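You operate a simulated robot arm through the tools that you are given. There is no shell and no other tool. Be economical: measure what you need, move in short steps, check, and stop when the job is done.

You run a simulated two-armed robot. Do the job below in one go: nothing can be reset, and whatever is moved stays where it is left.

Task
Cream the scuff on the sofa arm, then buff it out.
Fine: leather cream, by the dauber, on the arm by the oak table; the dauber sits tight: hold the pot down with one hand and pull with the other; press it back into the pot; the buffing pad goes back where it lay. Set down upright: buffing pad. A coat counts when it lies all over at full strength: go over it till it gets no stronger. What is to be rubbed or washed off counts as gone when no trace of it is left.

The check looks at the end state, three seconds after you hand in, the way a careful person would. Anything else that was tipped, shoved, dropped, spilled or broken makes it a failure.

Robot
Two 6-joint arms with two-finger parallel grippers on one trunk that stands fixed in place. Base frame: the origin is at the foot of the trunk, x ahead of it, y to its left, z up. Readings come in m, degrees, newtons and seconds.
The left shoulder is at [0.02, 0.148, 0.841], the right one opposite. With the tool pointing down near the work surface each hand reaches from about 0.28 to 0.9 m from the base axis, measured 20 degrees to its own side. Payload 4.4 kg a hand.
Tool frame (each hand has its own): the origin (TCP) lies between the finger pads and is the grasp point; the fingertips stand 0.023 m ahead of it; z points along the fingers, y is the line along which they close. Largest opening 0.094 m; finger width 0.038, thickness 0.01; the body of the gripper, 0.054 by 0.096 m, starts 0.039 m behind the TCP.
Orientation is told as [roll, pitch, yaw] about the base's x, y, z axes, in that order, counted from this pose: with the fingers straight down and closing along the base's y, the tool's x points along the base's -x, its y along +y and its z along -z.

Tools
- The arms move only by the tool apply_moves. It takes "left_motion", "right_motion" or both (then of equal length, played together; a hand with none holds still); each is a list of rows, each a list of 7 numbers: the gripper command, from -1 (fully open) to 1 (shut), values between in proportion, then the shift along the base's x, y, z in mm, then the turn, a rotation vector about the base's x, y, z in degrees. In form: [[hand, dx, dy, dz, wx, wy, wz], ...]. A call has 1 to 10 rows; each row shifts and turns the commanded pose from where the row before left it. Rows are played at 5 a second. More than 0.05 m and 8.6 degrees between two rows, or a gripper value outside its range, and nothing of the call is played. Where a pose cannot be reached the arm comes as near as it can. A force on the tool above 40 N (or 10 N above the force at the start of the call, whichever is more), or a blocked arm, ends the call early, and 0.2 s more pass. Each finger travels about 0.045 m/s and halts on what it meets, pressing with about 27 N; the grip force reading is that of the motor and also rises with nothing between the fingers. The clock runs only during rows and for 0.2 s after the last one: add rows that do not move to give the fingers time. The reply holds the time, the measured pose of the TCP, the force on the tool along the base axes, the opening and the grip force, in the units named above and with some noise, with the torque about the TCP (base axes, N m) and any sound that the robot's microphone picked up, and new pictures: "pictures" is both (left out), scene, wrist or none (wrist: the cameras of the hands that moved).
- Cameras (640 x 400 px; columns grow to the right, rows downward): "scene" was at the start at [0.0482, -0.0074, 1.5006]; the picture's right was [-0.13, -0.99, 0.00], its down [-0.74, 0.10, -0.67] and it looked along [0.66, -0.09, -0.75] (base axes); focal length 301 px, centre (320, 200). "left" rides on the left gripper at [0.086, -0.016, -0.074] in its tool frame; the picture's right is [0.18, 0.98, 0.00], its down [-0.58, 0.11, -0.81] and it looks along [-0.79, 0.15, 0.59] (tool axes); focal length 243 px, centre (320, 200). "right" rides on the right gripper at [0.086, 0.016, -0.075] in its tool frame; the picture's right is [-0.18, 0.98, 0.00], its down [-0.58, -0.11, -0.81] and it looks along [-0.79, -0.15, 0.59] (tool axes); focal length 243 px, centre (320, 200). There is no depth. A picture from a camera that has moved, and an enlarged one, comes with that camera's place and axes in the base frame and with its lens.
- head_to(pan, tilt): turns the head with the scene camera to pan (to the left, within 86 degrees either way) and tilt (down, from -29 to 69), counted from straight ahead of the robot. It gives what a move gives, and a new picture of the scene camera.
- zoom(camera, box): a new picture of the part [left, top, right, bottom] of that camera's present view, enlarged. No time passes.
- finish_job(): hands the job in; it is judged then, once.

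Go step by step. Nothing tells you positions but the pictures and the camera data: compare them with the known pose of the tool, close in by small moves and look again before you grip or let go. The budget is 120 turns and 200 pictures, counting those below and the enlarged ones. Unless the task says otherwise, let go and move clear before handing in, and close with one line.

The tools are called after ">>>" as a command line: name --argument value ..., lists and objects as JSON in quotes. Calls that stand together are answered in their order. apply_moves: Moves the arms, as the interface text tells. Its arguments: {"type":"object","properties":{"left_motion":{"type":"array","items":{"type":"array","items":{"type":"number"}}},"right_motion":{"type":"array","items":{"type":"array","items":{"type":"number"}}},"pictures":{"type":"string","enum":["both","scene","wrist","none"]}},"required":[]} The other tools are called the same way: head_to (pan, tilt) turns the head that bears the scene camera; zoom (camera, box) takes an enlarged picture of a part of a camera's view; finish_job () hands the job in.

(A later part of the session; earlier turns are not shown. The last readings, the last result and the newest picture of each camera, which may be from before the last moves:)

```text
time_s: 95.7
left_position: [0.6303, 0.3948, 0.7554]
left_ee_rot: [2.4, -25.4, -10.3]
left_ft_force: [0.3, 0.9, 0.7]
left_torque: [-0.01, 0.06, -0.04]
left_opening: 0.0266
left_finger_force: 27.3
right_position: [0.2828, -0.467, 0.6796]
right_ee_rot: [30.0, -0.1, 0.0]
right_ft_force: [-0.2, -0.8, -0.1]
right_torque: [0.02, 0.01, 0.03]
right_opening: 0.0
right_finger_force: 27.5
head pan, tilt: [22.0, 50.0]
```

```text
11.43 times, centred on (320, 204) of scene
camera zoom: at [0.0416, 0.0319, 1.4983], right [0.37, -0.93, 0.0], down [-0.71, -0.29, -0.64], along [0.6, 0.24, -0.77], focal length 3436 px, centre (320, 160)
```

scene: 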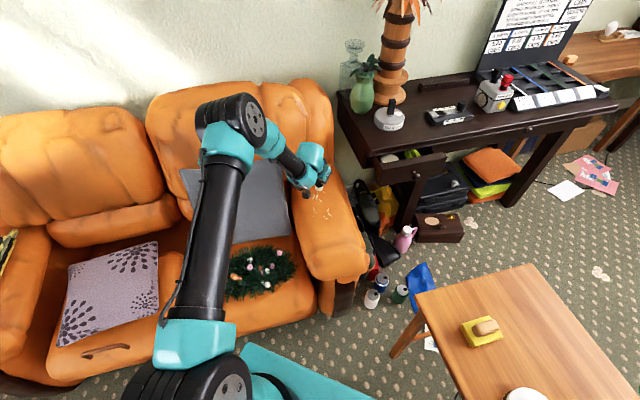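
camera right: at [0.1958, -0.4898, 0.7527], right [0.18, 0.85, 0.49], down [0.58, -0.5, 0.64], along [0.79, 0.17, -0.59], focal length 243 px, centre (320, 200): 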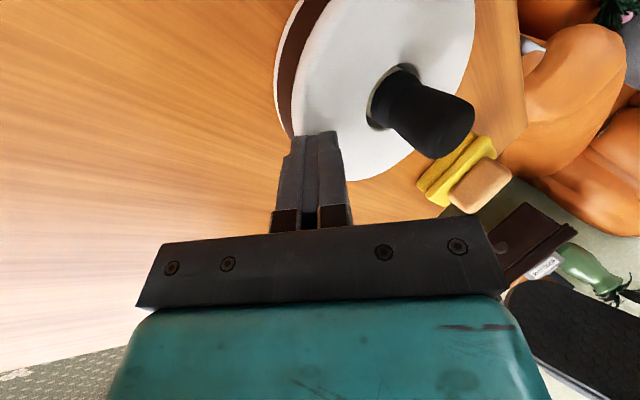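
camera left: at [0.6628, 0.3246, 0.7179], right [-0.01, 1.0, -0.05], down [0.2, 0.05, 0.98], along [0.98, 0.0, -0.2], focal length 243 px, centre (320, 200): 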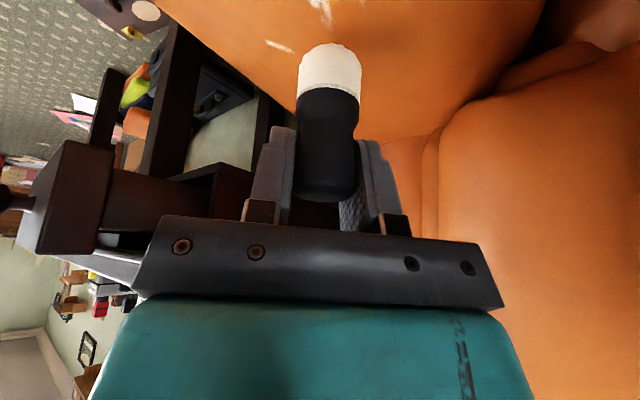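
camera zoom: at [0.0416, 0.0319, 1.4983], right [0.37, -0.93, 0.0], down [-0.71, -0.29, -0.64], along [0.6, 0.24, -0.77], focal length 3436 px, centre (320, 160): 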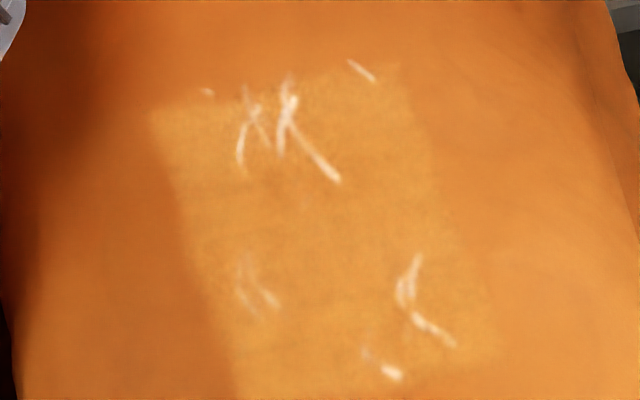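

The coat looks the same as before this set: saturated and even. Now I carry the dauber back to the pot.

>>> apply_moves --left_motion '[[1, 0, 0, 45, 0, 0, 0], [1, 0, 0, 45, 0, 0, 0], [1, -19.4, -44.8, 0, 0, 0, -4.4], [1, -19.4, -44.8, 0, 0, 0, -4.4], [1, -19.4, -44.8, 0, 0, 0, -4.4], [1, -19.4, -44.8, 0, 0, 0, -4.4], [1, -19.4, -44.8, 0, 0, 0, -4.4], [1, -19.4, -44.8, 0, 0, 0, -4.4], [1, -19.4, -44.8, 0, 0, 0, -4.4], [1, -19.4, -44.8, 0, 0, 0, -4.4]]' --pictures "none"

>>> apply_moves --left_motion '[[1, -19.4, -44.8, 0, 0, 0, -4.4], [1, -19.4, -44.8, 0, 0, 0, -4.4], [1, -19.4, -44.8, 0, 0, 0, -4.4], [1, -19.4, -44.8, 0, 0, 0, -4.4], [1, -19.4, -44.8, 0, 0, 0, -4.4], [1, -19.4, -44.8, 0, 0, 0, -4.4], [1, -19.4, -44.8, 0, 0, 0, -4.4], [1, -19.4, -44.8, 0, 0, 0, -4.4], [1, -19.4, -44.8, 0, 0, 0, -4.4], [1, 0, 0, 0, 0.4, 2.2, -1]]' --pictures "none"

>>> head_to --pan -15 --tilt 66

```text
time_s: 97.9
left_position: [0.476, 0.0369, 0.846]
left_ee_rot: [2.4, -25.3, -45.4]
left_ft_force: [-0.2, 1.1, -0.6]
left_torque: [-0.04, 0.01, 0.0]
left_opening: 0.0265
left_finger_force: 27.1
right_position: [0.2831, -0.4652, 0.6784]
right_ee_rot: [30.0, -0.1, 0.0]
right_ft_force: [-0.2, 0.3, -0.2]
right_torque: [-0.06, 0.02, 0.01]
right_opening: 0.0002
right_finger_force: 27.0
head pan, tilt: [22.0, 50.0]
```

```text
time_s: 100.1
left_position: [0.3035, -0.3664, 0.8459]
left_ee_rot: [0.2, -24.5, -85.1]
left_ft_force: [0.5, -0.5, -1.4]
left_torque: [-0.01, -0.02, 0.0]
left_opening: 0.0265
left_finger_force: 27.0
right_position: [0.2835, -0.4667, 0.6784]
right_ee_rot: [29.9, -0.1, -0.1]
right_ft_force: [-0.5, 1.0, -0.2]
right_torque: [0.0, 0.0, 0.0]
right_opening: 0.0001
right_finger_force: 26.6
head pan, tilt: [22.0, 50.0]
```

```text
time_s: 101.1
left_position: [0.3047, -0.3655, 0.8458]
left_ee_rot: [0.2, -24.6, -85.1]
left_ft_force: [-0.2, 0.3, -0.6]
left_torque: [0.01, -0.03, -0.05]
left_opening: 0.0267
left_finger_force: 26.7
right_position: [0.2827, -0.4666, 0.6785]
right_ee_rot: [30.1, 0.0, 0.1]
right_ft_force: [0.3, 0.1, 0.8]
right_torque: [0.04, -0.02, 0.01]
right_opening: 0.0001
right_finger_force: 27.2
head pan, tilt: [-15.0, 66.0]
```

scene: 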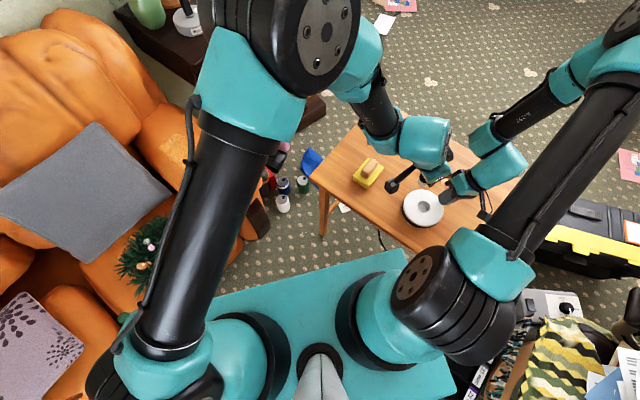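

Pot hole visible. I move above it and check alignment with both cameras.

>>> apply_moves --left_motion '[[1, -11, -23, -18, 0, 0, -4.9], [1, -11, -23, -18, -0.4, 0, 0], [1, 0, 0, 0, 0, 0, 0]]' --pictures "wrist"

>>> zoom --camera "scene" --box '[390, 175, 460, 235]'

>>> zoom --camera "left" --box '[240, 0, 420, 120]'

```text
time_s: 101.9
left_position: [0.2941, -0.4021, 0.8336]
left_ee_rot: [-0.1, -24.0, -88.7]
left_ft_force: [-0.3, 0.5, -0.7]
left_torque: [-0.03, 0.0, -0.01]
left_opening: 0.0266
left_finger_force: 27.4
left hand out of reach, approached as far as the arm can: row 1, 2
right_position: [0.2815, -0.4668, 0.6789]
right_ee_rot: [30.0, 0.0, 0.0]
right_ft_force: [-0.6, -0.8, -0.7]
right_torque: [0.01, 0.01, 0.01]
right_opening: 0.0001
right_finger_force: 27.0
head pan, tilt: [-15.0, 66.0]
camera left: at [0.2761, -0.2928, 0.8648], right [0.98, 0.19, -0.08], down [0.12, -0.2, 0.97], along [0.17, -0.96, -0.22], focal length 243 px, centre (320, 200)
```

left: 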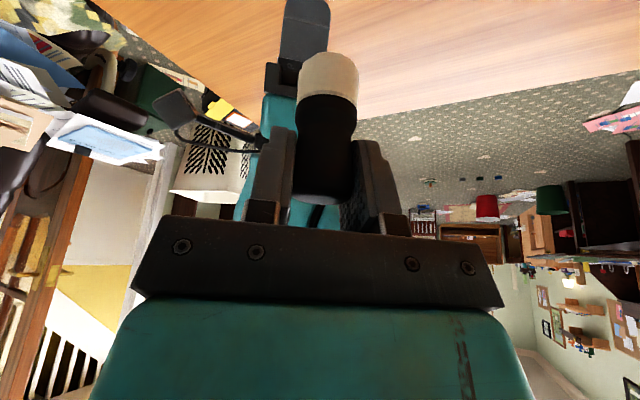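

```text
6.67 times, centred on (425, 205) of scene
camera zoom: at [0.0278, -0.0124, 1.4791], right [-0.26, -0.97, 0.0], down [-0.88, 0.24, -0.41], along [0.39, -0.11, -0.91], focal length 2004 px, centre (-380, 167)
```

zoom: 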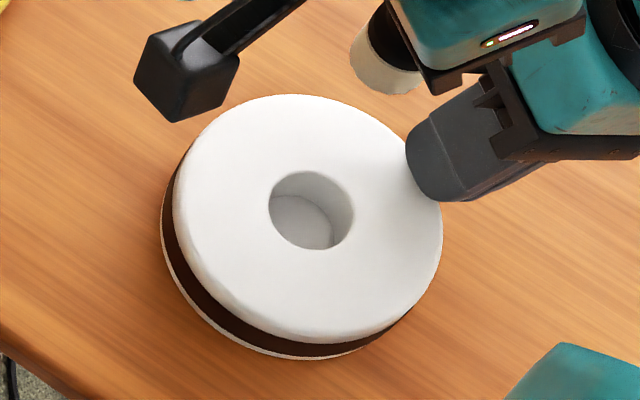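

```text
3.33 times, centred on (330, 60) of left
camera zoom: at [0.2761, -0.2928, 0.8648], right [0.98, 0.19, -0.08], down [0.12, -0.2, 0.97], along [0.17, -0.96, -0.22], focal length 809 px, centre (287, 667)
```

zoom: 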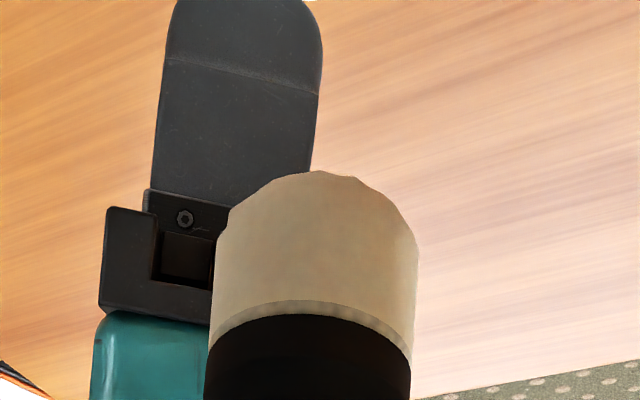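

The dauber may have shifted slightly in the grip. I zoom on it in the wrist view to measure.

>>> zoom --camera "left" --box '[230, 30, 430, 230]'

>>> zoom --camera "scene" --box '[420, 160, 460, 190]'

```text
2.00 times, centred on (330, 130) of left
camera zoom: at [0.2761, -0.2928, 0.8648], right [0.98, 0.19, -0.08], down [0.12, -0.2, 0.97], along [0.17, -0.96, -0.22], focal length 485 px, centre (300, 340)
```

zoom: 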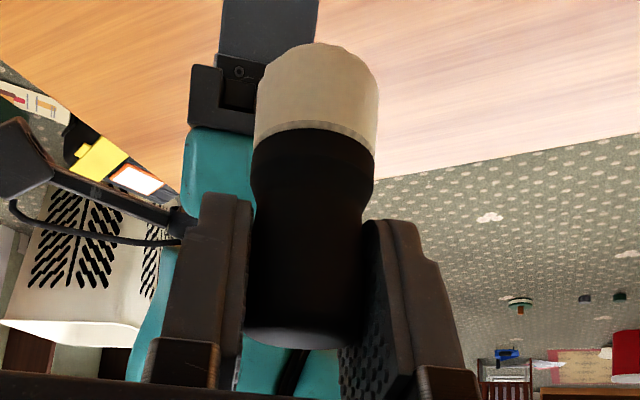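

```text
13.33 times, centred on (440, 175) of scene
camera zoom: at [0.0278, -0.0124, 1.4791], right [-0.26, -0.97, 0.0], down [-0.88, 0.24, -0.41], along [0.39, -0.11, -0.91], focal length 4009 px, centre (-1280, 533)
```

zoom: 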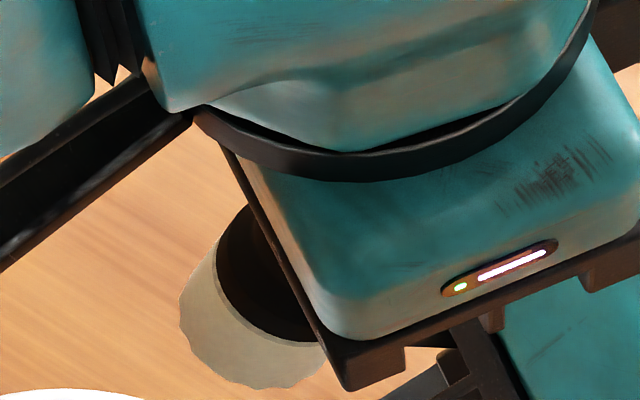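

The dauber slid up ~4–5 mm in the grip but stays straight. I lower to z≈0.76 and restore the exact pull-out pose above the hole.

>>> apply_moves --left_motion '[[1, -3, -3, -35, 0, 0, 0], [1, -9, -6.5, -37, -1, 0, -1.3], [1, 0, 0, 0, 0, 0, 0]]' --pictures "wrist"

>>> zoom --camera "scene" --box '[390, 175, 460, 235]'

```text
time_s: 102.7
left_position: [0.2595, -0.4265, 0.8235]
left_ee_rot: [0.0, -23.6, -89.4]
left_ft_force: [0.2, -0.7, -0.4]
left_torque: [0.02, 0.04, 0.01]
left_opening: 0.0268
left_finger_force: 26.9
left hand out of reach, approached as far as the arm can: row 1, 2
right_position: [0.282, -0.4667, 0.6783]
right_ee_rot: [29.9, 0.0, 0.0]
right_ft_force: [0.5, 0.5, 0.6]
right_torque: [0.01, 0.04, -0.03]
right_opening: 0.0
right_finger_force: 27.3
head pan, tilt: [-15.0, 66.0]
camera left: at [0.241, -0.3169, 0.8558], right [0.98, 0.18, -0.07], down [0.11, -0.21, 0.97], along [0.16, -0.96, -0.22], focal length 243 px, centre (320, 200)
```

left: 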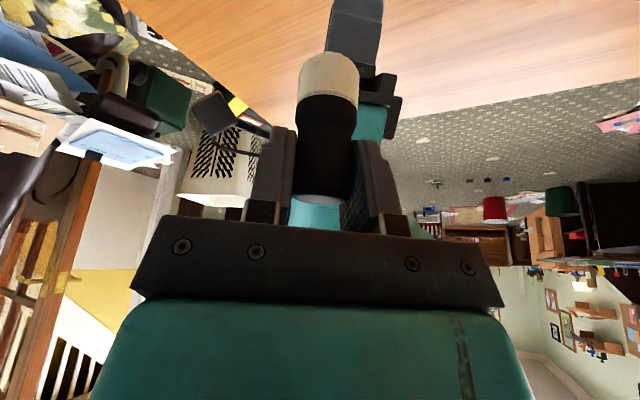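

```text
6.67 times, centred on (425, 205) of scene
camera zoom: at [0.0277, -0.0124, 1.4791], right [-0.26, -0.97, 0.0], down [-0.88, 0.24, -0.41], along [0.39, -0.11, -0.91], focal length 2004 px, centre (-380, 167)
```

zoom: 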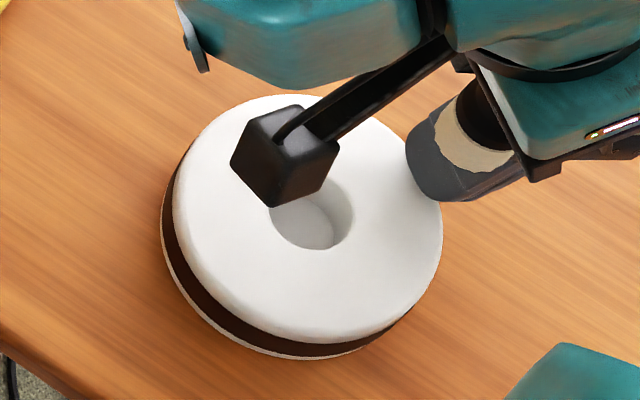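

The arm's solver is stuck near a reach limit on this approach. I back off along the original approach route and redo it as it worked the first time.

>>> apply_moves --left_motion '[[1, 11, 30, 30, 2.95, 0, 0], [1, 11, 43, 14, 2.95, 0, 0], [1, 11, 43, 14, 2.95, 0, 0], [1, 11, 45, 14, 2.95, 0, 0], [1, 11, 45, 14, 2.95, 0, 0], [1, 11, 45, 14, 2.95, 0, 0], [1, 11, 45, 14, 2.95, 0, 0], [1, 11, 45, 14, 2.95, 0, 0], [1, 0, 0, 0, 0, 0, 0]]' --pictures "scene"

```text
time_s: 104.7
left_position: [0.3192, -0.0556, 0.9323]
left_ee_rot: [0.2, 0.0, -89.4]
left_ft_force: [-0.8, 0.0, -0.4]
left_torque: [0.0, -0.03, -0.04]
left_opening: 0.0266
left_finger_force: 27.3
left hand out of reach, approached as far as the arm can: row 1, 2, 3, 4
right_position: [0.2823, -0.4671, 0.6782]
right_ee_rot: [30.0, 0.0, 0.0]
right_ft_force: [0.3, -0.6, -0.6]
right_torque: [-0.01, 0.02, 0.02]
right_opening: 0.0001
right_finger_force: 26.8
head pan, tilt: [-15.0, 66.0]
```

scene: 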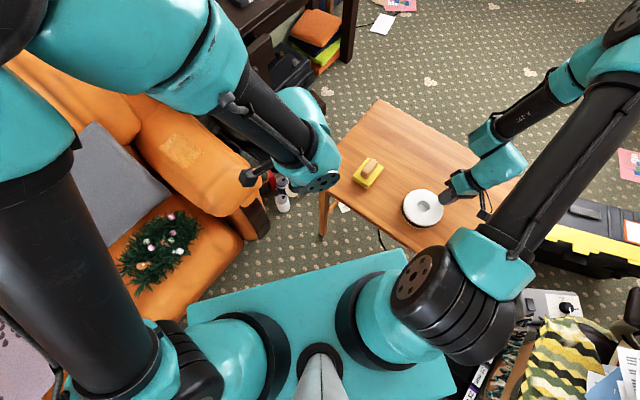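

>>> apply_moves --left_motion '[[1, 30, 0, 20, 0, 0, 0], [1, -8, -43, -22, -3.1, 0, 0], [1, -8, -43, -22, -3.1, 0, 0], [1, -8, -44, -22, -3.1, 0, 0], [1, -9, -44, -22, -3.1, 0, 0], [1, -9, -45, -20, -3.1, 0, 0], [1, -9, -45, -20, -3.1, 0, 0], [1, -8, -45, -20, -3.1, 0, 0], [1, -8, -46, -18, -3.3, 0, -0.6], [1, 0, 0, 0, 0, 0, 0]]' --pictures "wrist"

>>> zoom --camera "scene" --box '[390, 175, 460, 235]'

```text
time_s: 106.9
left_position: [0.2831, -0.4078, 0.7858]
left_ee_rot: [0.0, -25.1, -90.0]
left_ft_force: [0.0, -0.2, -0.6]
left_torque: [0.01, -0.02, -0.02]
left_opening: 0.0266
left_finger_force: 27.5
right_position: [0.2812, -0.4678, 0.6792]
right_ee_rot: [30.0, -0.1, 0.1]
right_ft_force: [-0.2, 0.5, -0.2]
right_torque: [-0.01, -0.02, -0.02]
right_opening: 0.0001
right_finger_force: 27.9
head pan, tilt: [-15.0, 66.0]
camera left: at [0.267, -0.298, 0.8159], right [0.98, 0.17, -0.08], down [0.11, -0.18, 0.98], along [0.15, -0.97, -0.2], focal length 243 px, centre (320, 200)
```

left: 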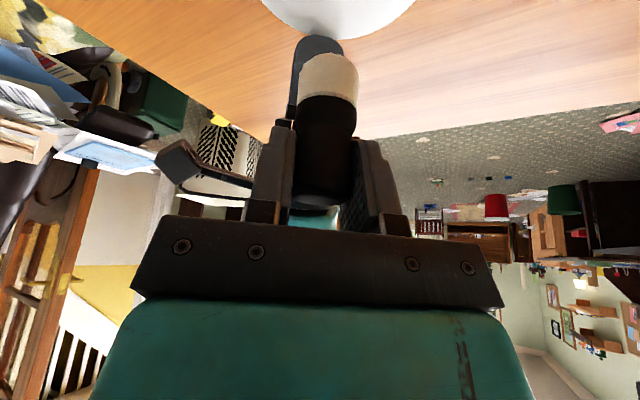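

```text
6.67 times, centred on (425, 205) of scene
camera zoom: at [0.0277, -0.0125, 1.4791], right [-0.26, -0.97, 0.0], down [-0.88, 0.24, -0.41], along [0.39, -0.11, -0.91], focal length 2004 px, centre (-380, 167)
```

zoom: 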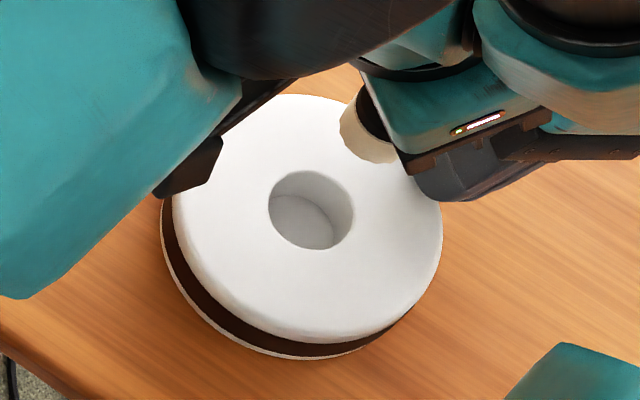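

Back in the pull-out pose. I correct 3 mm in y and lower until the tip is just at the hole.

>>> apply_moves --left_motion '[[1, 0, -3.5, -30, 0, 0, 0], [1, 0, 0, -25, 0, 0, 0], [1, 0, 0, -8, 0, 0, 0], [1, 0, 0, 0, 0, 0, 0]]' --pictures "wrist"

>>> zoom --camera "scene" --box '[390, 175, 460, 235]'

>>> zoom --camera "left" --box '[240, 30, 420, 130]'

```text
time_s: 107.9
left_position: [0.2821, -0.4102, 0.7217]
left_ee_rot: [-0.1, -25.0, -89.8]
left_ft_force: [-0.2, -0.3, 0.0]
left_torque: [0.01, 0.02, 0.02]
left_opening: 0.0266
left_finger_force: 26.9
right_position: [0.2826, -0.4662, 0.6784]
right_ee_rot: [30.0, -0.1, 0.1]
right_ft_force: [-0.4, -0.1, -0.8]
right_torque: [0.0, -0.03, -0.02]
right_opening: 0.0
right_finger_force: 27.4
head pan, tilt: [-15.0, 66.0]
camera left: at [0.2663, -0.2999, 0.7525], right [0.98, 0.17, -0.08], down [0.11, -0.19, 0.98], along [0.15, -0.97, -0.2], focal length 243 px, centre (320, 200)
```

left: 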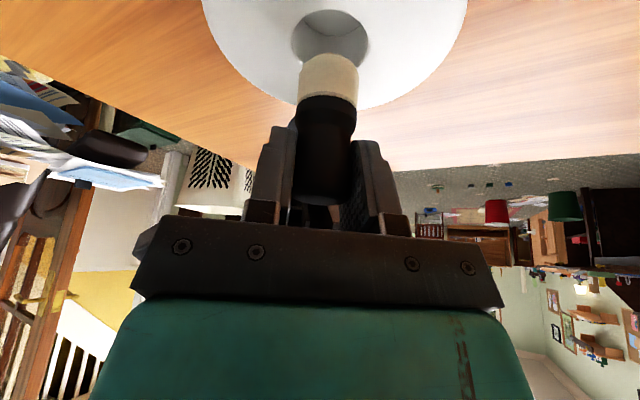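

```text
6.67 times, centred on (425, 205) of scene
camera zoom: at [0.0277, -0.0124, 1.4791], right [-0.26, -0.97, 0.0], down [-0.88, 0.24, -0.41], along [0.39, -0.11, -0.91], focal length 2004 px, centre (-380, 167)
```

zoom: 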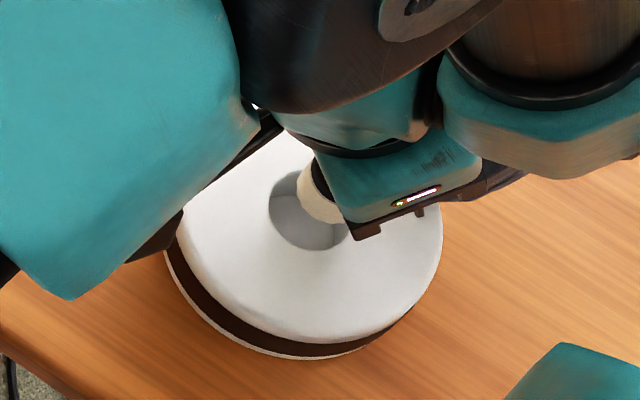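

```text
3.56 times, centred on (330, 80) of left
camera zoom: at [0.2663, -0.2999, 0.7525], right [0.98, 0.17, -0.08], down [0.11, -0.19, 0.98], along [0.15, -0.97, -0.2], focal length 863 px, centre (284, 627)
```

zoom: 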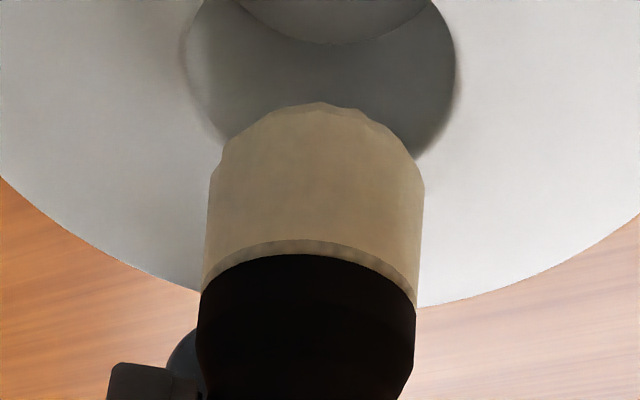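

Combining both views: the tip is ~2 cm above the lid and only 1–2 mm off the hole's centre. I nudge and press it down gently.

>>> apply_moves --left_motion '[[1, 1, 2, -8, 0, 0, 0], [1, 0, 0, -8, 0, 0, 0], [1, 0, 0, -5, 0, 0, 0], [1, 0, 0, 0, 0, 0, 0]]' --pictures "wrist"

>>> zoom --camera "scene" --box '[390, 175, 460, 235]'

```text
time_s: 108.5
left_position: [0.2837, -0.4119, 0.7145]
left_ee_rot: [0.3, -25.5, -90.0]
left_ft_force: [-0.5, 2.2, 7.2]
left_torque: [0.08, 0.07, -0.05]
left_opening: 0.0268
left_finger_force: 27.1
right_position: [0.2812, -0.4663, 0.6799]
right_ee_rot: [30.0, -0.1, 0.0]
right_ft_force: [-0.9, -0.5, -0.9]
right_torque: [-0.01, -0.02, 0.01]
right_opening: 0.0
right_finger_force: 27.2
head pan, tilt: [-15.0, 66.0]
stopped in row 2 (left hand): the force on the tool passed its limit at 62 N (the readings are from after the stop); the commanded pose is now the measured one
camera left: at [0.268, -0.3017, 0.7434], right [0.98, 0.17, -0.08], down [0.11, -0.18, 0.98], along [0.15, -0.97, -0.19], focal length 243 px, centre (320, 200)
```

left: 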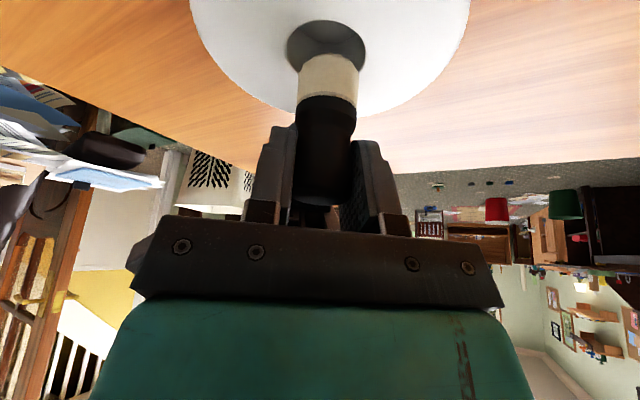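

```text
6.67 times, centred on (425, 205) of scene
camera zoom: at [0.0277, -0.0123, 1.4791], right [-0.26, -0.97, 0.0], down [-0.88, 0.24, -0.41], along [0.39, -0.11, -0.91], focal length 2004 px, centre (-380, 167)
```

zoom: 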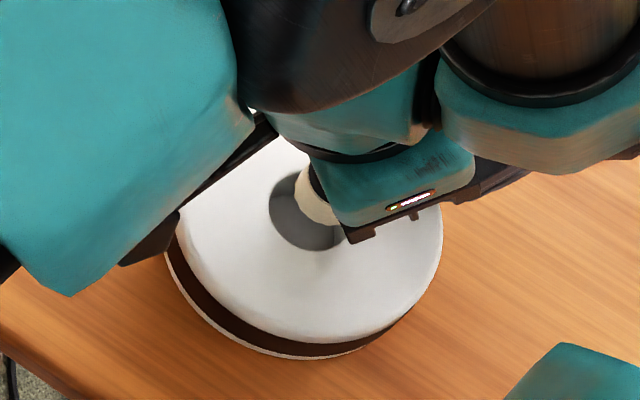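

It touched the lid: the dauber has in fact tilted ~11° in the grip (tip toward -y), not slid. I lift and tilt the hand by +11° about x to make the dauber vertical again.

>>> apply_moves --left_motion '[[1, 0, 0, 18, 0, 0, 0], [1, -1, 1, 0, 5.5, 0, 0], [1, 0, 0, 0, 5.5, 0, 0], [1, 0, 0, 0, 0, 0, 0]]' --pictures "wrist"

>>> zoom --camera "scene" --box '[390, 175, 460, 235]'

```text
time_s: 109.5
left_position: [0.2833, -0.4092, 0.7324]
left_ee_rot: [0.2, -14.5, -90.1]
left_ft_force: [0.8, 0.8, -0.1]
left_torque: [0.0, 0.0, -0.01]
left_opening: 0.0265
left_finger_force: 27.3
right_position: [0.282, -0.4653, 0.6789]
right_ee_rot: [29.9, 0.0, 0.1]
right_ft_force: [0.2, -0.5, 0.2]
right_torque: [-0.03, -0.02, 0.0]
right_opening: 0.0001
right_finger_force: 27.2
head pan, tilt: [-15.0, 66.0]
camera left: at [0.2663, -0.3072, 0.7817], right [0.98, 0.18, -0.04], down [0.11, -0.36, 0.93], along [0.15, -0.91, -0.38], focal length 243 px, centre (320, 200)
```

left: 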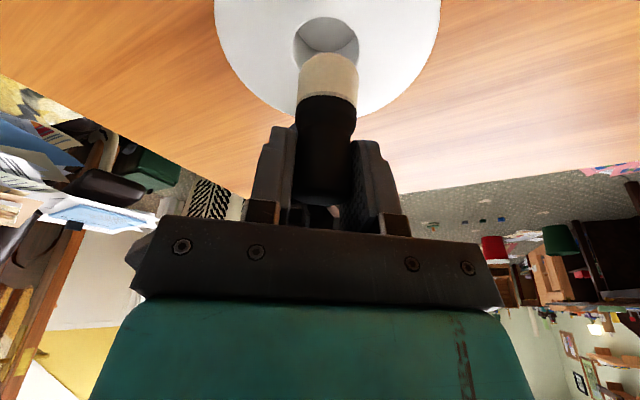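

```text
6.67 times, centred on (425, 205) of scene
camera zoom: at [0.0277, -0.0124, 1.4791], right [-0.26, -0.97, 0.0], down [-0.88, 0.24, -0.41], along [0.39, -0.11, -0.91], focal length 2004 px, centre (-380, 167)
```

zoom: 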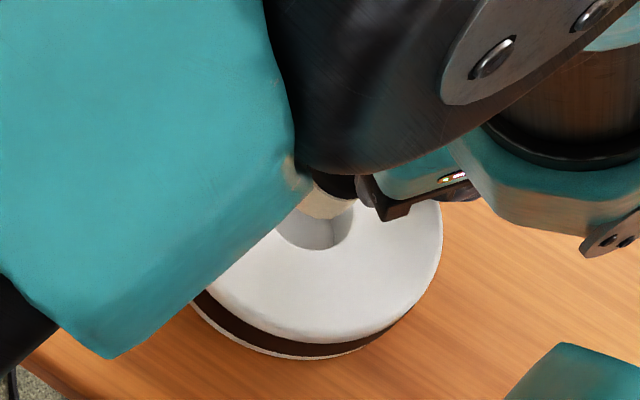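

Now tip and hole line up in both views, with ~25 mm of height to go. I lower slowly.

>>> apply_moves --left_motion '[[1, 0, 0, -10, 0, 0, 0], [1, 0, 0, -10, 0, 0, 0], [1, 0, 0, -4, 0, 0, 0], [1, 0, 0, -4, 0, 0, 0], [1, 0, 0, 0, 0, 0, 0]]' --pictures "wrist"

>>> zoom --camera "scene" --box '[390, 175, 460, 235]'

```text
time_s: 110.7
left_position: [0.2833, -0.4106, 0.7039]
left_ee_rot: [0.2, -14.4, -90.0]
left_ft_force: [-0.2, -0.8, 0.5]
left_torque: [-0.11, 0.03, 0.0]
left_opening: 0.0265
left_finger_force: 27.0
right_position: [0.2824, -0.4666, 0.6795]
right_ee_rot: [30.0, -0.1, 0.0]
right_ft_force: [-0.6, 0.3, 0.1]
right_torque: [0.02, 0.01, -0.02]
right_opening: 0.0
right_finger_force: 26.9
head pan, tilt: [-15.0, 66.0]
camera left: at [0.2667, -0.3075, 0.7534], right [0.98, 0.18, -0.04], down [0.11, -0.36, 0.93], along [0.15, -0.91, -0.37], focal length 243 px, centre (320, 200)
```

left: 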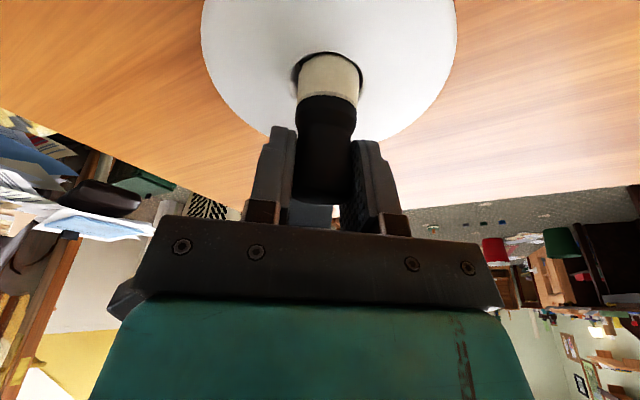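

```text
6.67 times, centred on (425, 205) of scene
camera zoom: at [0.0277, -0.0124, 1.4791], right [-0.26, -0.97, 0.0], down [-0.88, 0.24, -0.41], along [0.39, -0.11, -0.91], focal length 2004 px, centre (-380, 167)
```

zoom: 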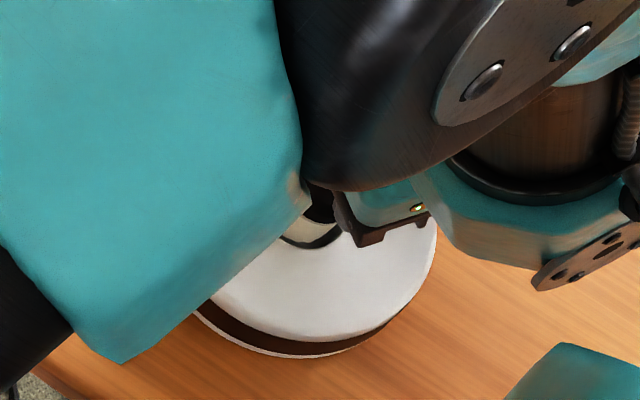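

It's entering the hole, well centred. I keep pressing down in small steps.

>>> apply_moves --left_motion '[[1, 0, 0, -3, 0, 0, 0], [1, 0, 0, -3, 0, 0, 0], [1, 0, 0, -2, 0, 0, 0], [1, 0, 0, -2, 0, 0, 0], [1, 0, 0, -2, 0, 0, 0], [1, 0, 0, -2, 0, 0, 0], [1, 0, 0, 0, 0, 0, 0]]' --pictures "wrist"

```text
time_s: 112.3
left_position: [0.2816, -0.4094, 0.6905]
left_ee_rot: [0.2, -14.5, -90.0]
left_ft_force: [-0.2, 0.1, -0.4]
left_torque: [-0.01, 0.01, 0.01]
left_opening: 0.0262
left_finger_force: 26.8
right_position: [0.2822, -0.4672, 0.6781]
right_ee_rot: [29.9, 0.0, -0.1]
right_ft_force: [0.2, -0.2, 0.3]
right_torque: [0.0, -0.01, 0.03]
right_opening: 0.0001
right_finger_force: 27.0
head pan, tilt: [-15.0, 66.0]
camera left: at [0.266, -0.3073, 0.7394], right [0.98, 0.18, -0.04], down [0.11, -0.36, 0.93], along [0.15, -0.92, -0.37], focal length 243 px, centre (320, 200)
```

left: 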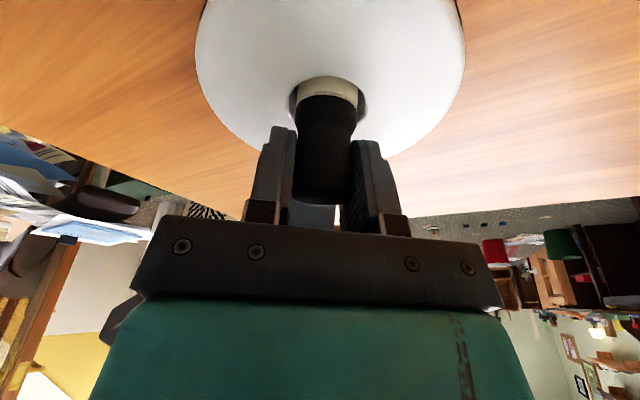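

>>> apply_moves --left_motion '[[1, 0, 0, -2, 0, 0, 0], [1, 0, 0, -2, 0, 0, 0], [1, 0, 0, -2, 0, 0, 0], [1, 0, 0, 0, 0, 0, 0]]' --pictures "wrist"

```text
time_s: 112.8
left_position: [0.2831, -0.4116, 0.6899]
left_ee_rot: [0.3, -14.7, -90.1]
left_ft_force: [-0.4, 4.3, 10.3]
left_torque: [0.19, 0.06, 0.0]
left_opening: 0.0267
left_finger_force: 26.4
right_position: [0.2833, -0.4672, 0.6788]
right_ee_rot: [30.0, -0.1, 0.0]
right_ft_force: [0.0, 1.0, -0.5]
right_torque: [0.02, -0.02, -0.01]
right_opening: 0.0
right_finger_force: 27.4
head pan, tilt: [-15.0, 66.0]
stopped in row 2 (left hand): the force on the tool passed its limit at 47 N (the readings are from after the stop); the commanded pose is now the measured one
camera left: at [0.2666, -0.3087, 0.7388], right [0.98, 0.18, -0.04], down [0.1, -0.36, 0.93], along [0.15, -0.92, -0.37], focal length 243 px, centre (320, 200)
```

left: 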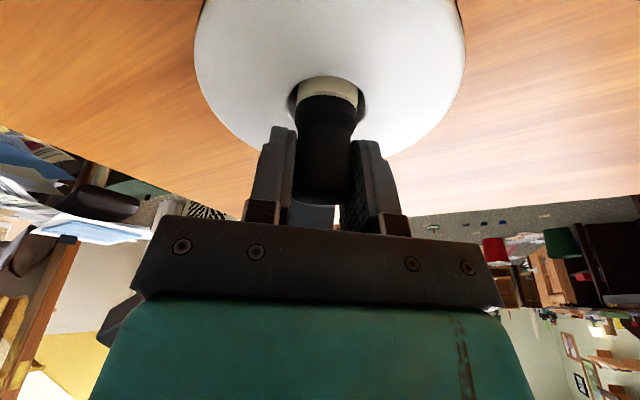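

It met firm resistance ~5 mm before fully seated — the tight fit. I re-press in finer steps, slightly shifted.

>>> apply_moves --left_motion '[[1, 0, 1, -0.5, 0, 0, 0], [1, 0, 0, -0.7, 0, 0, 0], [1, 0, 0, -0.7, 0, 0, 0], [1, 0, 0, -0.7, 0, 0, 0], [1, 0, 0, -0.7, 0, 0, 0], [1, 0, 0, -0.7, 0, 0, 0], [1, 0, 0, -0.7, 0, 0, 0], [1, 0, 0, -0.7, 0, 0, 0]]' --pictures "wrist"

>>> zoom --camera "left" --box '[250, 50, 410, 150]'

```text
time_s: 113.8
left_position: [0.2832, -0.4115, 0.6905]
left_ee_rot: [0.4, -14.8, -90.0]
left_ft_force: [-2.7, 3.0, 10.4]
left_torque: [0.12, 0.14, 0.0]
left_opening: 0.0268
left_finger_force: 27.1
right_position: [0.282, -0.467, 0.6784]
right_ee_rot: [30.0, -0.1, -0.1]
right_ft_force: [0.6, -0.2, -0.4]
right_torque: [-0.01, -0.02, -0.01]
right_opening: 0.0003
right_finger_force: 26.9
head pan, tilt: [-15.0, 66.0]
stopped in row 4 (left hand): the force on the tool passed its limit at 44 N (the readings are from after the stop); the commanded pose is now the measured one
camera left: at [0.2669, -0.3086, 0.7383], right [0.98, 0.18, -0.04], down [0.1, -0.36, 0.93], along [0.15, -0.92, -0.37], focal length 243 px, centre (320, 200)
```

left: 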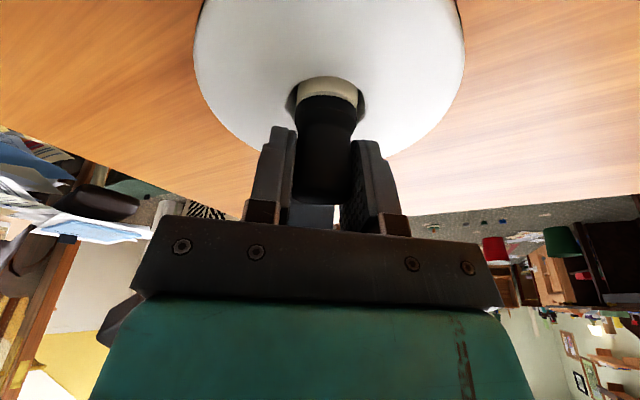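

```text
4.00 times, centred on (330, 100) of left
camera zoom: at [0.2669, -0.3086, 0.7383], right [0.98, 0.18, -0.04], down [0.1, -0.36, 0.93], along [0.15, -0.92, -0.37], focal length 970 px, centre (280, 600)
```

zoom: 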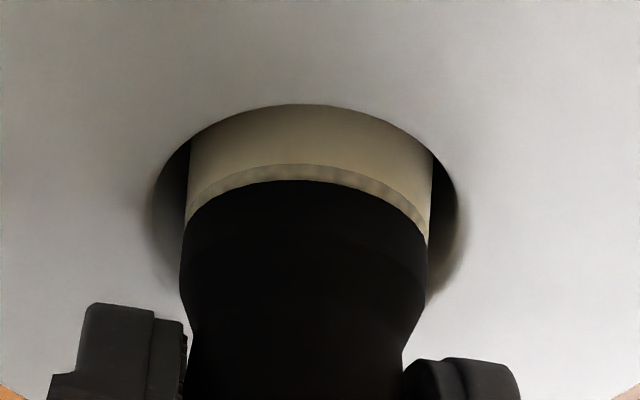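

>>> zoom --camera "scene" --box '[410, 190, 440, 215]'

>>> zoom --camera "right" --box '[280, 20, 520, 180]'

```text
16.00 times, centred on (425, 202) of scene
camera zoom: at [0.0276, -0.0122, 1.4791], right [-0.26, -0.97, 0.0], down [-0.88, 0.24, -0.41], along [0.39, -0.11, -0.91], focal length 4810 px, centre (-1360, 160)
```

zoom: 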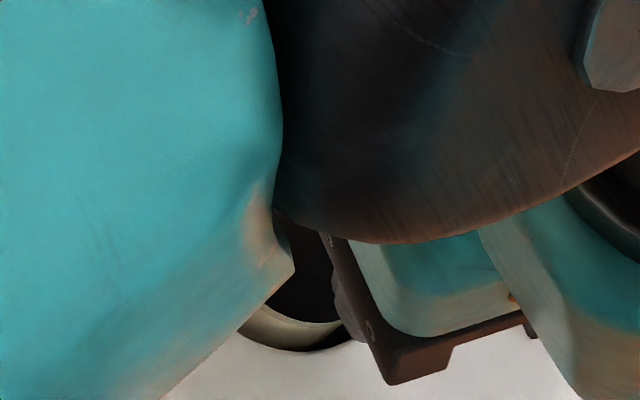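

```text
2.50 times, centred on (400, 100) of right
camera zoom: at [0.196, -0.4897, 0.7524], right [0.18, 0.85, 0.49], down [0.58, -0.5, 0.64], along [0.79, 0.17, -0.59], focal length 606 px, centre (120, 450)
```

zoom: 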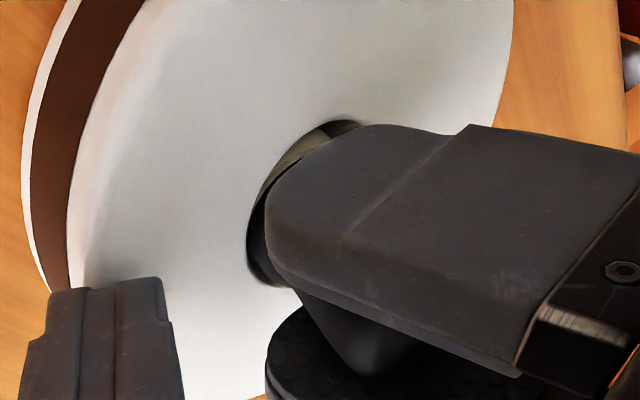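

There's a wider gap on the -x side, so the dauber is perhaps slightly too far +x. I shift -1.5 mm in x and press again.

>>> apply_moves --left_motion '[[1, 0, 0, 1.5, 0, 0, 0], [1, -1.5, 0, 0, 0, 0, 0], [1, 0, 0, -1, 0, 0, 0], [1, 0, 0, -1, 0, 0, 0], [1, 0, 0, -0.7, 0, 0, 0], [1, 0, 0, -0.7, 0, 0, 0], [1, 0, 0, -0.7, 0, 0, 0], [1, 0, 0, -0.7, 0, 0, 0], [1, 0, 0, -0.7, 0, 0, 0]]' --pictures "none"

>>> zoom --camera "right" --box '[360, 50, 440, 110]'

```text
time_s: 115.0
left_position: [0.2829, -0.4115, 0.6899]
left_ee_rot: [0.4, -15.0, -90.1]
left_ft_force: [-2.1, 4.3, 11.6]
left_torque: [0.14, 0.07, -0.01]
left_opening: 0.0269
left_finger_force: 27.5
right_position: [0.2829, -0.4667, 0.6791]
right_ee_rot: [30.0, -0.1, 0.0]
right_ft_force: [0.0, 0.4, 0.4]
right_torque: [-0.03, 0.01, -0.02]
right_opening: 0.0002
right_finger_force: 27.1
head pan, tilt: [-15.0, 66.0]
stopped in row 5 (left hand): the force on the tool passed its limit at 42 N (the readings are from after the stop); the commanded pose is now the measured one
```

```text
6.67 times, centred on (400, 80) of right
camera zoom: at [0.196, -0.4897, 0.7525], right [0.18, 0.85, 0.49], down [0.58, -0.5, 0.64], along [0.79, 0.17, -0.59], focal length 1618 px, centre (-213, 1000)
```

zoom: 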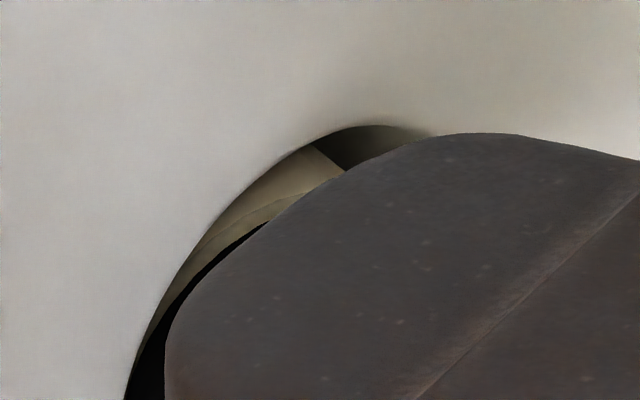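

Force and view both suggest the dauber is against the -y wall. I shift +3 mm in y and press again.

>>> apply_moves --left_motion '[[1, 0, 0, 2, 0, 0, 0], [1, 0, 3, 0, 0, 0, 0], [1, 0, 0, -1.5, 0, 0, 0], [1, 0, 0, -1, 0, 0, 0], [1, 0, 0, -0.7, 0, 0, 0], [1, 0, 0, -0.7, 0, 0, 0], [1, 0, 0, -0.7, 0, 0, 0], [1, 0, 0, -0.7, 0, 0, 0], [1, 0, 0, -0.7, 0, 0, 0]]' --pictures "wrist"

>>> zoom --camera "right" --box '[360, 50, 440, 110]'

```text
time_s: 116.5
left_position: [0.2849, -0.4112, 0.6894]
left_ee_rot: [0.5, -15.1, -90.2]
left_ft_force: [-3.5, 3.6, 11.2]
left_torque: [0.11, 0.16, 0.0]
left_opening: 0.0266
left_finger_force: 27.0
right_position: [0.2821, -0.4664, 0.6784]
right_ee_rot: [30.1, -0.1, 0.0]
right_ft_force: [-0.6, -0.2, 0.7]
right_torque: [-0.02, 0.01, 0.01]
right_opening: 0.0
right_finger_force: 26.7
head pan, tilt: [-15.0, 66.0]
stopped in row 7 (left hand): the force on the tool passed its limit at 42 N (the readings are from after the stop); the commanded pose is now the measured one
camera left: at [0.2678, -0.3067, 0.7378], right [0.98, 0.18, -0.04], down [0.1, -0.35, 0.93], along [0.15, -0.92, -0.36], focal length 243 px, centre (320, 200)
```

left: 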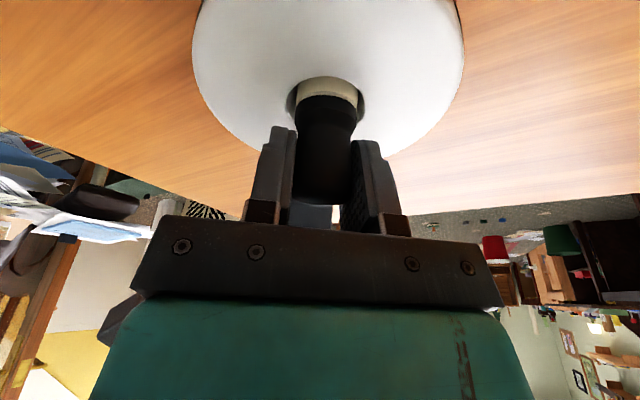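

```text
6.67 times, centred on (400, 80) of right
camera zoom: at [0.196, -0.4897, 0.7525], right [0.18, 0.85, 0.49], down [0.58, -0.5, 0.64], along [0.79, 0.17, -0.59], focal length 1618 px, centre (-213, 1000)
```

zoom: 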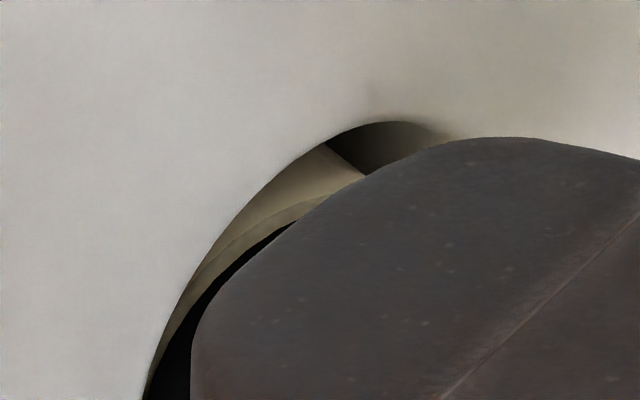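

The bore narrows inside to a tight socket, and the dauber seems to sit on its ledge. I release it so it can settle upright, then look at how it stands.

>>> apply_moves --left_motion '[[0.3, 0, 0, 0, 0, 0, 0], [0, 0, 0, 0, 0, 0, 0], [-0.5, 0, 0, 0, 0, 0, 0], [-1, 0, 0, 0, 0, 0, 0], [-1, 0, 0, 0, 0, 0, 0], [-1, 0, 0, 0, 0, 0, 0]]' --pictures "wrist"

>>> zoom --camera "left" --box '[250, 50, 410, 220]'

```text
time_s: 117.9
left_position: [0.2833, -0.4103, 0.6893]
left_ee_rot: [0.5, -15.0, -90.2]
left_ft_force: [0.2, -1.1, 0.0]
left_torque: [-0.01, 0.01, 0.01]
left_opening: 0.0942
left_finger_force: 0.0
right_position: [0.2821, -0.4672, 0.679]
right_ee_rot: [30.0, 0.0, -0.1]
right_ft_force: [0.1, 1.8, 0.0]
right_torque: [0.01, 0.0, 0.0]
right_opening: 0.0
right_finger_force: 27.1
head pan, tilt: [-15.0, 66.0]
camera left: at [0.2678, -0.3065, 0.7373], right [0.98, 0.18, -0.04], down [0.1, -0.35, 0.93], along [0.15, -0.92, -0.36], focal length 243 px, centre (320, 200)
```

left: 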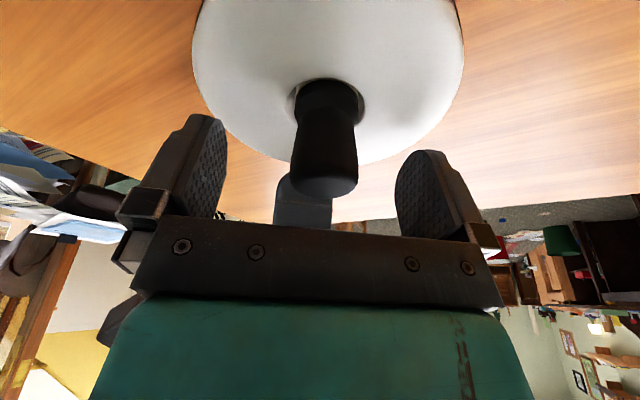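

```text
2.35 times, centred on (330, 135) of left
camera zoom: at [0.2678, -0.3065, 0.7373], right [0.98, 0.18, -0.04], down [0.1, -0.35, 0.93], along [0.15, -0.92, -0.36], focal length 571 px, centre (296, 353)
```

zoom: 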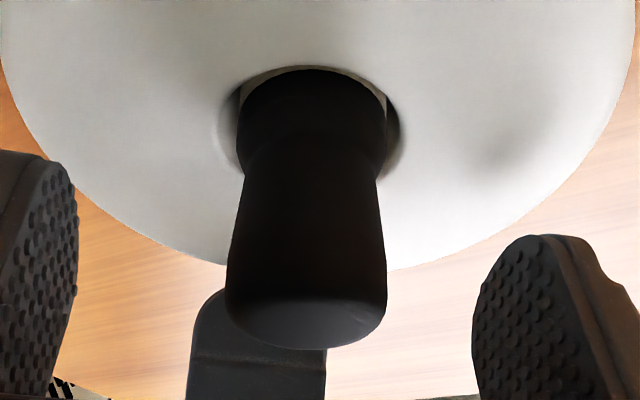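

Released, it dropped straight into the socket — nearly seated. I lift, straighten the hand and close the fingers, to press it home from the top.

>>> apply_moves --left_motion '[[-1, 0, 0, 25, 0, 0, 0], [-1, 0, 0, 35, 0, 0, 0], [1, 0, 6, 10, 7.5, 0, 0], [1, -1.5, 6, 0, 7.5, 0, 0], [1, 0, 0, 0, 0, 0, 0], [1, 0, 0, 0, 0, 0, 0], [1, 0, 0, 0, 0, 0, 0], [1, 0, 0, 0, 0, 0, 0]]' --pictures "wrist"

>>> zoom --camera "scene" --box '[390, 175, 460, 235]'

>>> zoom --camera "right" --box '[280, 0, 520, 180]'

```text
time_s: 119.7
left_position: [0.2805, -0.3981, 0.7582]
left_ee_rot: [0.4, -0.1, -90.1]
left_ft_force: [-0.3, 0.1, 0.1]
left_torque: [0.02, -0.02, -0.01]
left_opening: 0.0
left_finger_force: 26.9
right_position: [0.283, -0.4656, 0.6795]
right_ee_rot: [30.0, 0.0, 0.0]
right_ft_force: [0.1, 0.5, 0.1]
right_torque: [0.02, 0.0, 0.03]
right_opening: 0.0001
right_finger_force: 27.2
head pan, tilt: [-15.0, 66.0]
camera left: at [0.2648, -0.3118, 0.8317], right [0.98, 0.18, 0.01], down [0.1, -0.58, 0.81], along [0.15, -0.79, -0.59], focal length 243 px, centre (320, 200)
```

left: 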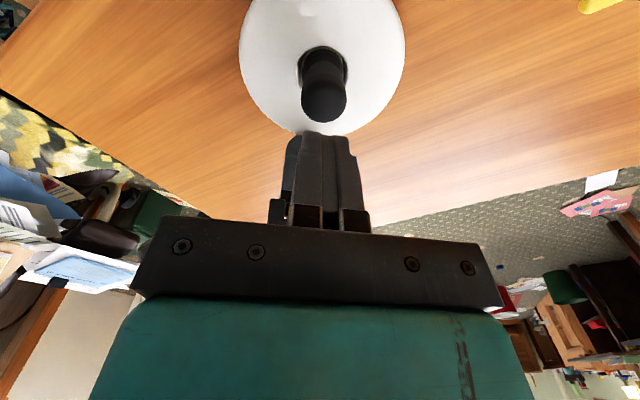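

```text
6.67 times, centred on (425, 205) of scene
camera zoom: at [0.0277, -0.0124, 1.4791], right [-0.26, -0.97, 0.0], down [-0.88, 0.24, -0.41], along [0.39, -0.11, -0.91], focal length 2004 px, centre (-380, 167)
```

zoom: 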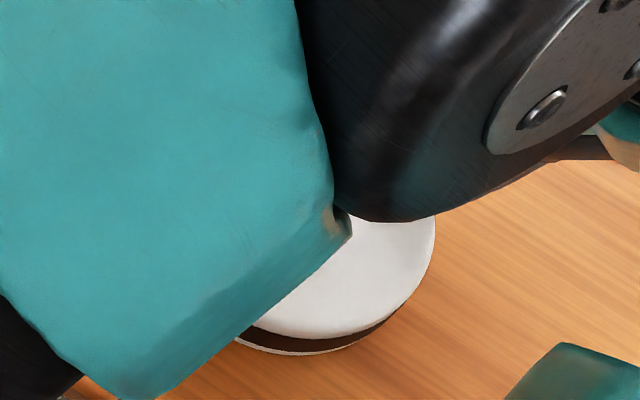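

```text
2.22 times, centred on (400, 90) of right
camera zoom: at [0.196, -0.4898, 0.7523], right [0.18, 0.85, 0.49], down [0.58, -0.5, 0.64], along [0.79, 0.17, -0.59], focal length 539 px, centre (142, 444)
```

zoom: 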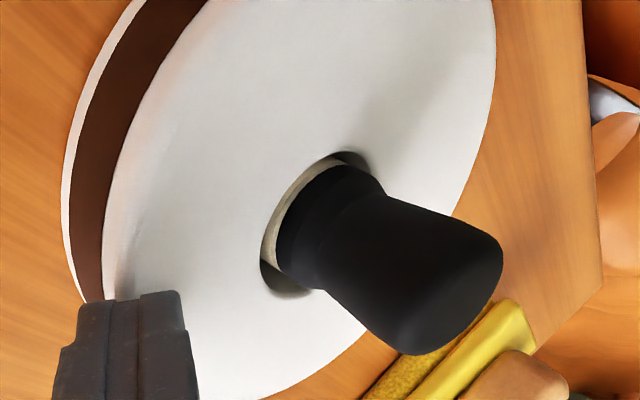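

The knob top is at about (0.283, -0.392, 0.696). I centre the closed fingertips over it and press down.

>>> apply_moves --left_motion '[[1, 2.5, 5, -20, 0, 0, 0], [1, 0, 0, -12, 0, 0, 0], [1, 0, 0, -2, 0, 0, 0], [1, 0, 0, -2, 0, 0, 0], [1, 0, 0, -1.5, 0, 0, 0], [1, 0, 0, -1.5, 0, 0, 0], [1, 0, 0, -1, 0, 0, 0], [1, 0, 0, -1, 0, 0, 0], [1, 0, 0, -1, 0, 0, 0], [1, 0, 0, -1, 0, 0, 0]]' --pictures "none"

>>> zoom --camera "right" --box '[280, 0, 520, 180]'

```text
time_s: 121.5
left_position: [0.2848, -0.3923, 0.7205]
left_ee_rot: [0.5, -0.2, -90.2]
left_ft_force: [-3.7, 3.4, 11.5]
left_torque: [0.1, 0.07, -0.01]
left_opening: 0.0002
left_finger_force: 27.3
right_position: [0.2824, -0.467, 0.6793]
right_ee_rot: [30.0, -0.1, 0.0]
right_ft_force: [0.8, -0.4, -1.1]
right_torque: [-0.01, 0.03, 0.01]
right_opening: 0.0001
right_finger_force: 27.3
head pan, tilt: [-15.0, 66.0]
heard: snap
stopped in row 9 (left hand): the force on the tool passed its limit at 44 N (the readings are from after the stop); the commanded pose is now the measured one
```

```text
2.22 times, centred on (400, 90) of right
camera zoom: at [0.196, -0.4897, 0.7524], right [0.18, 0.85, 0.49], down [0.58, -0.5, 0.64], along [0.79, 0.17, -0.59], focal length 539 px, centre (142, 444)
```

zoom: 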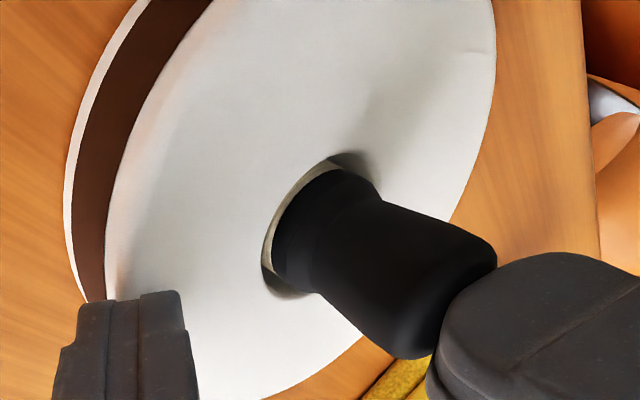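

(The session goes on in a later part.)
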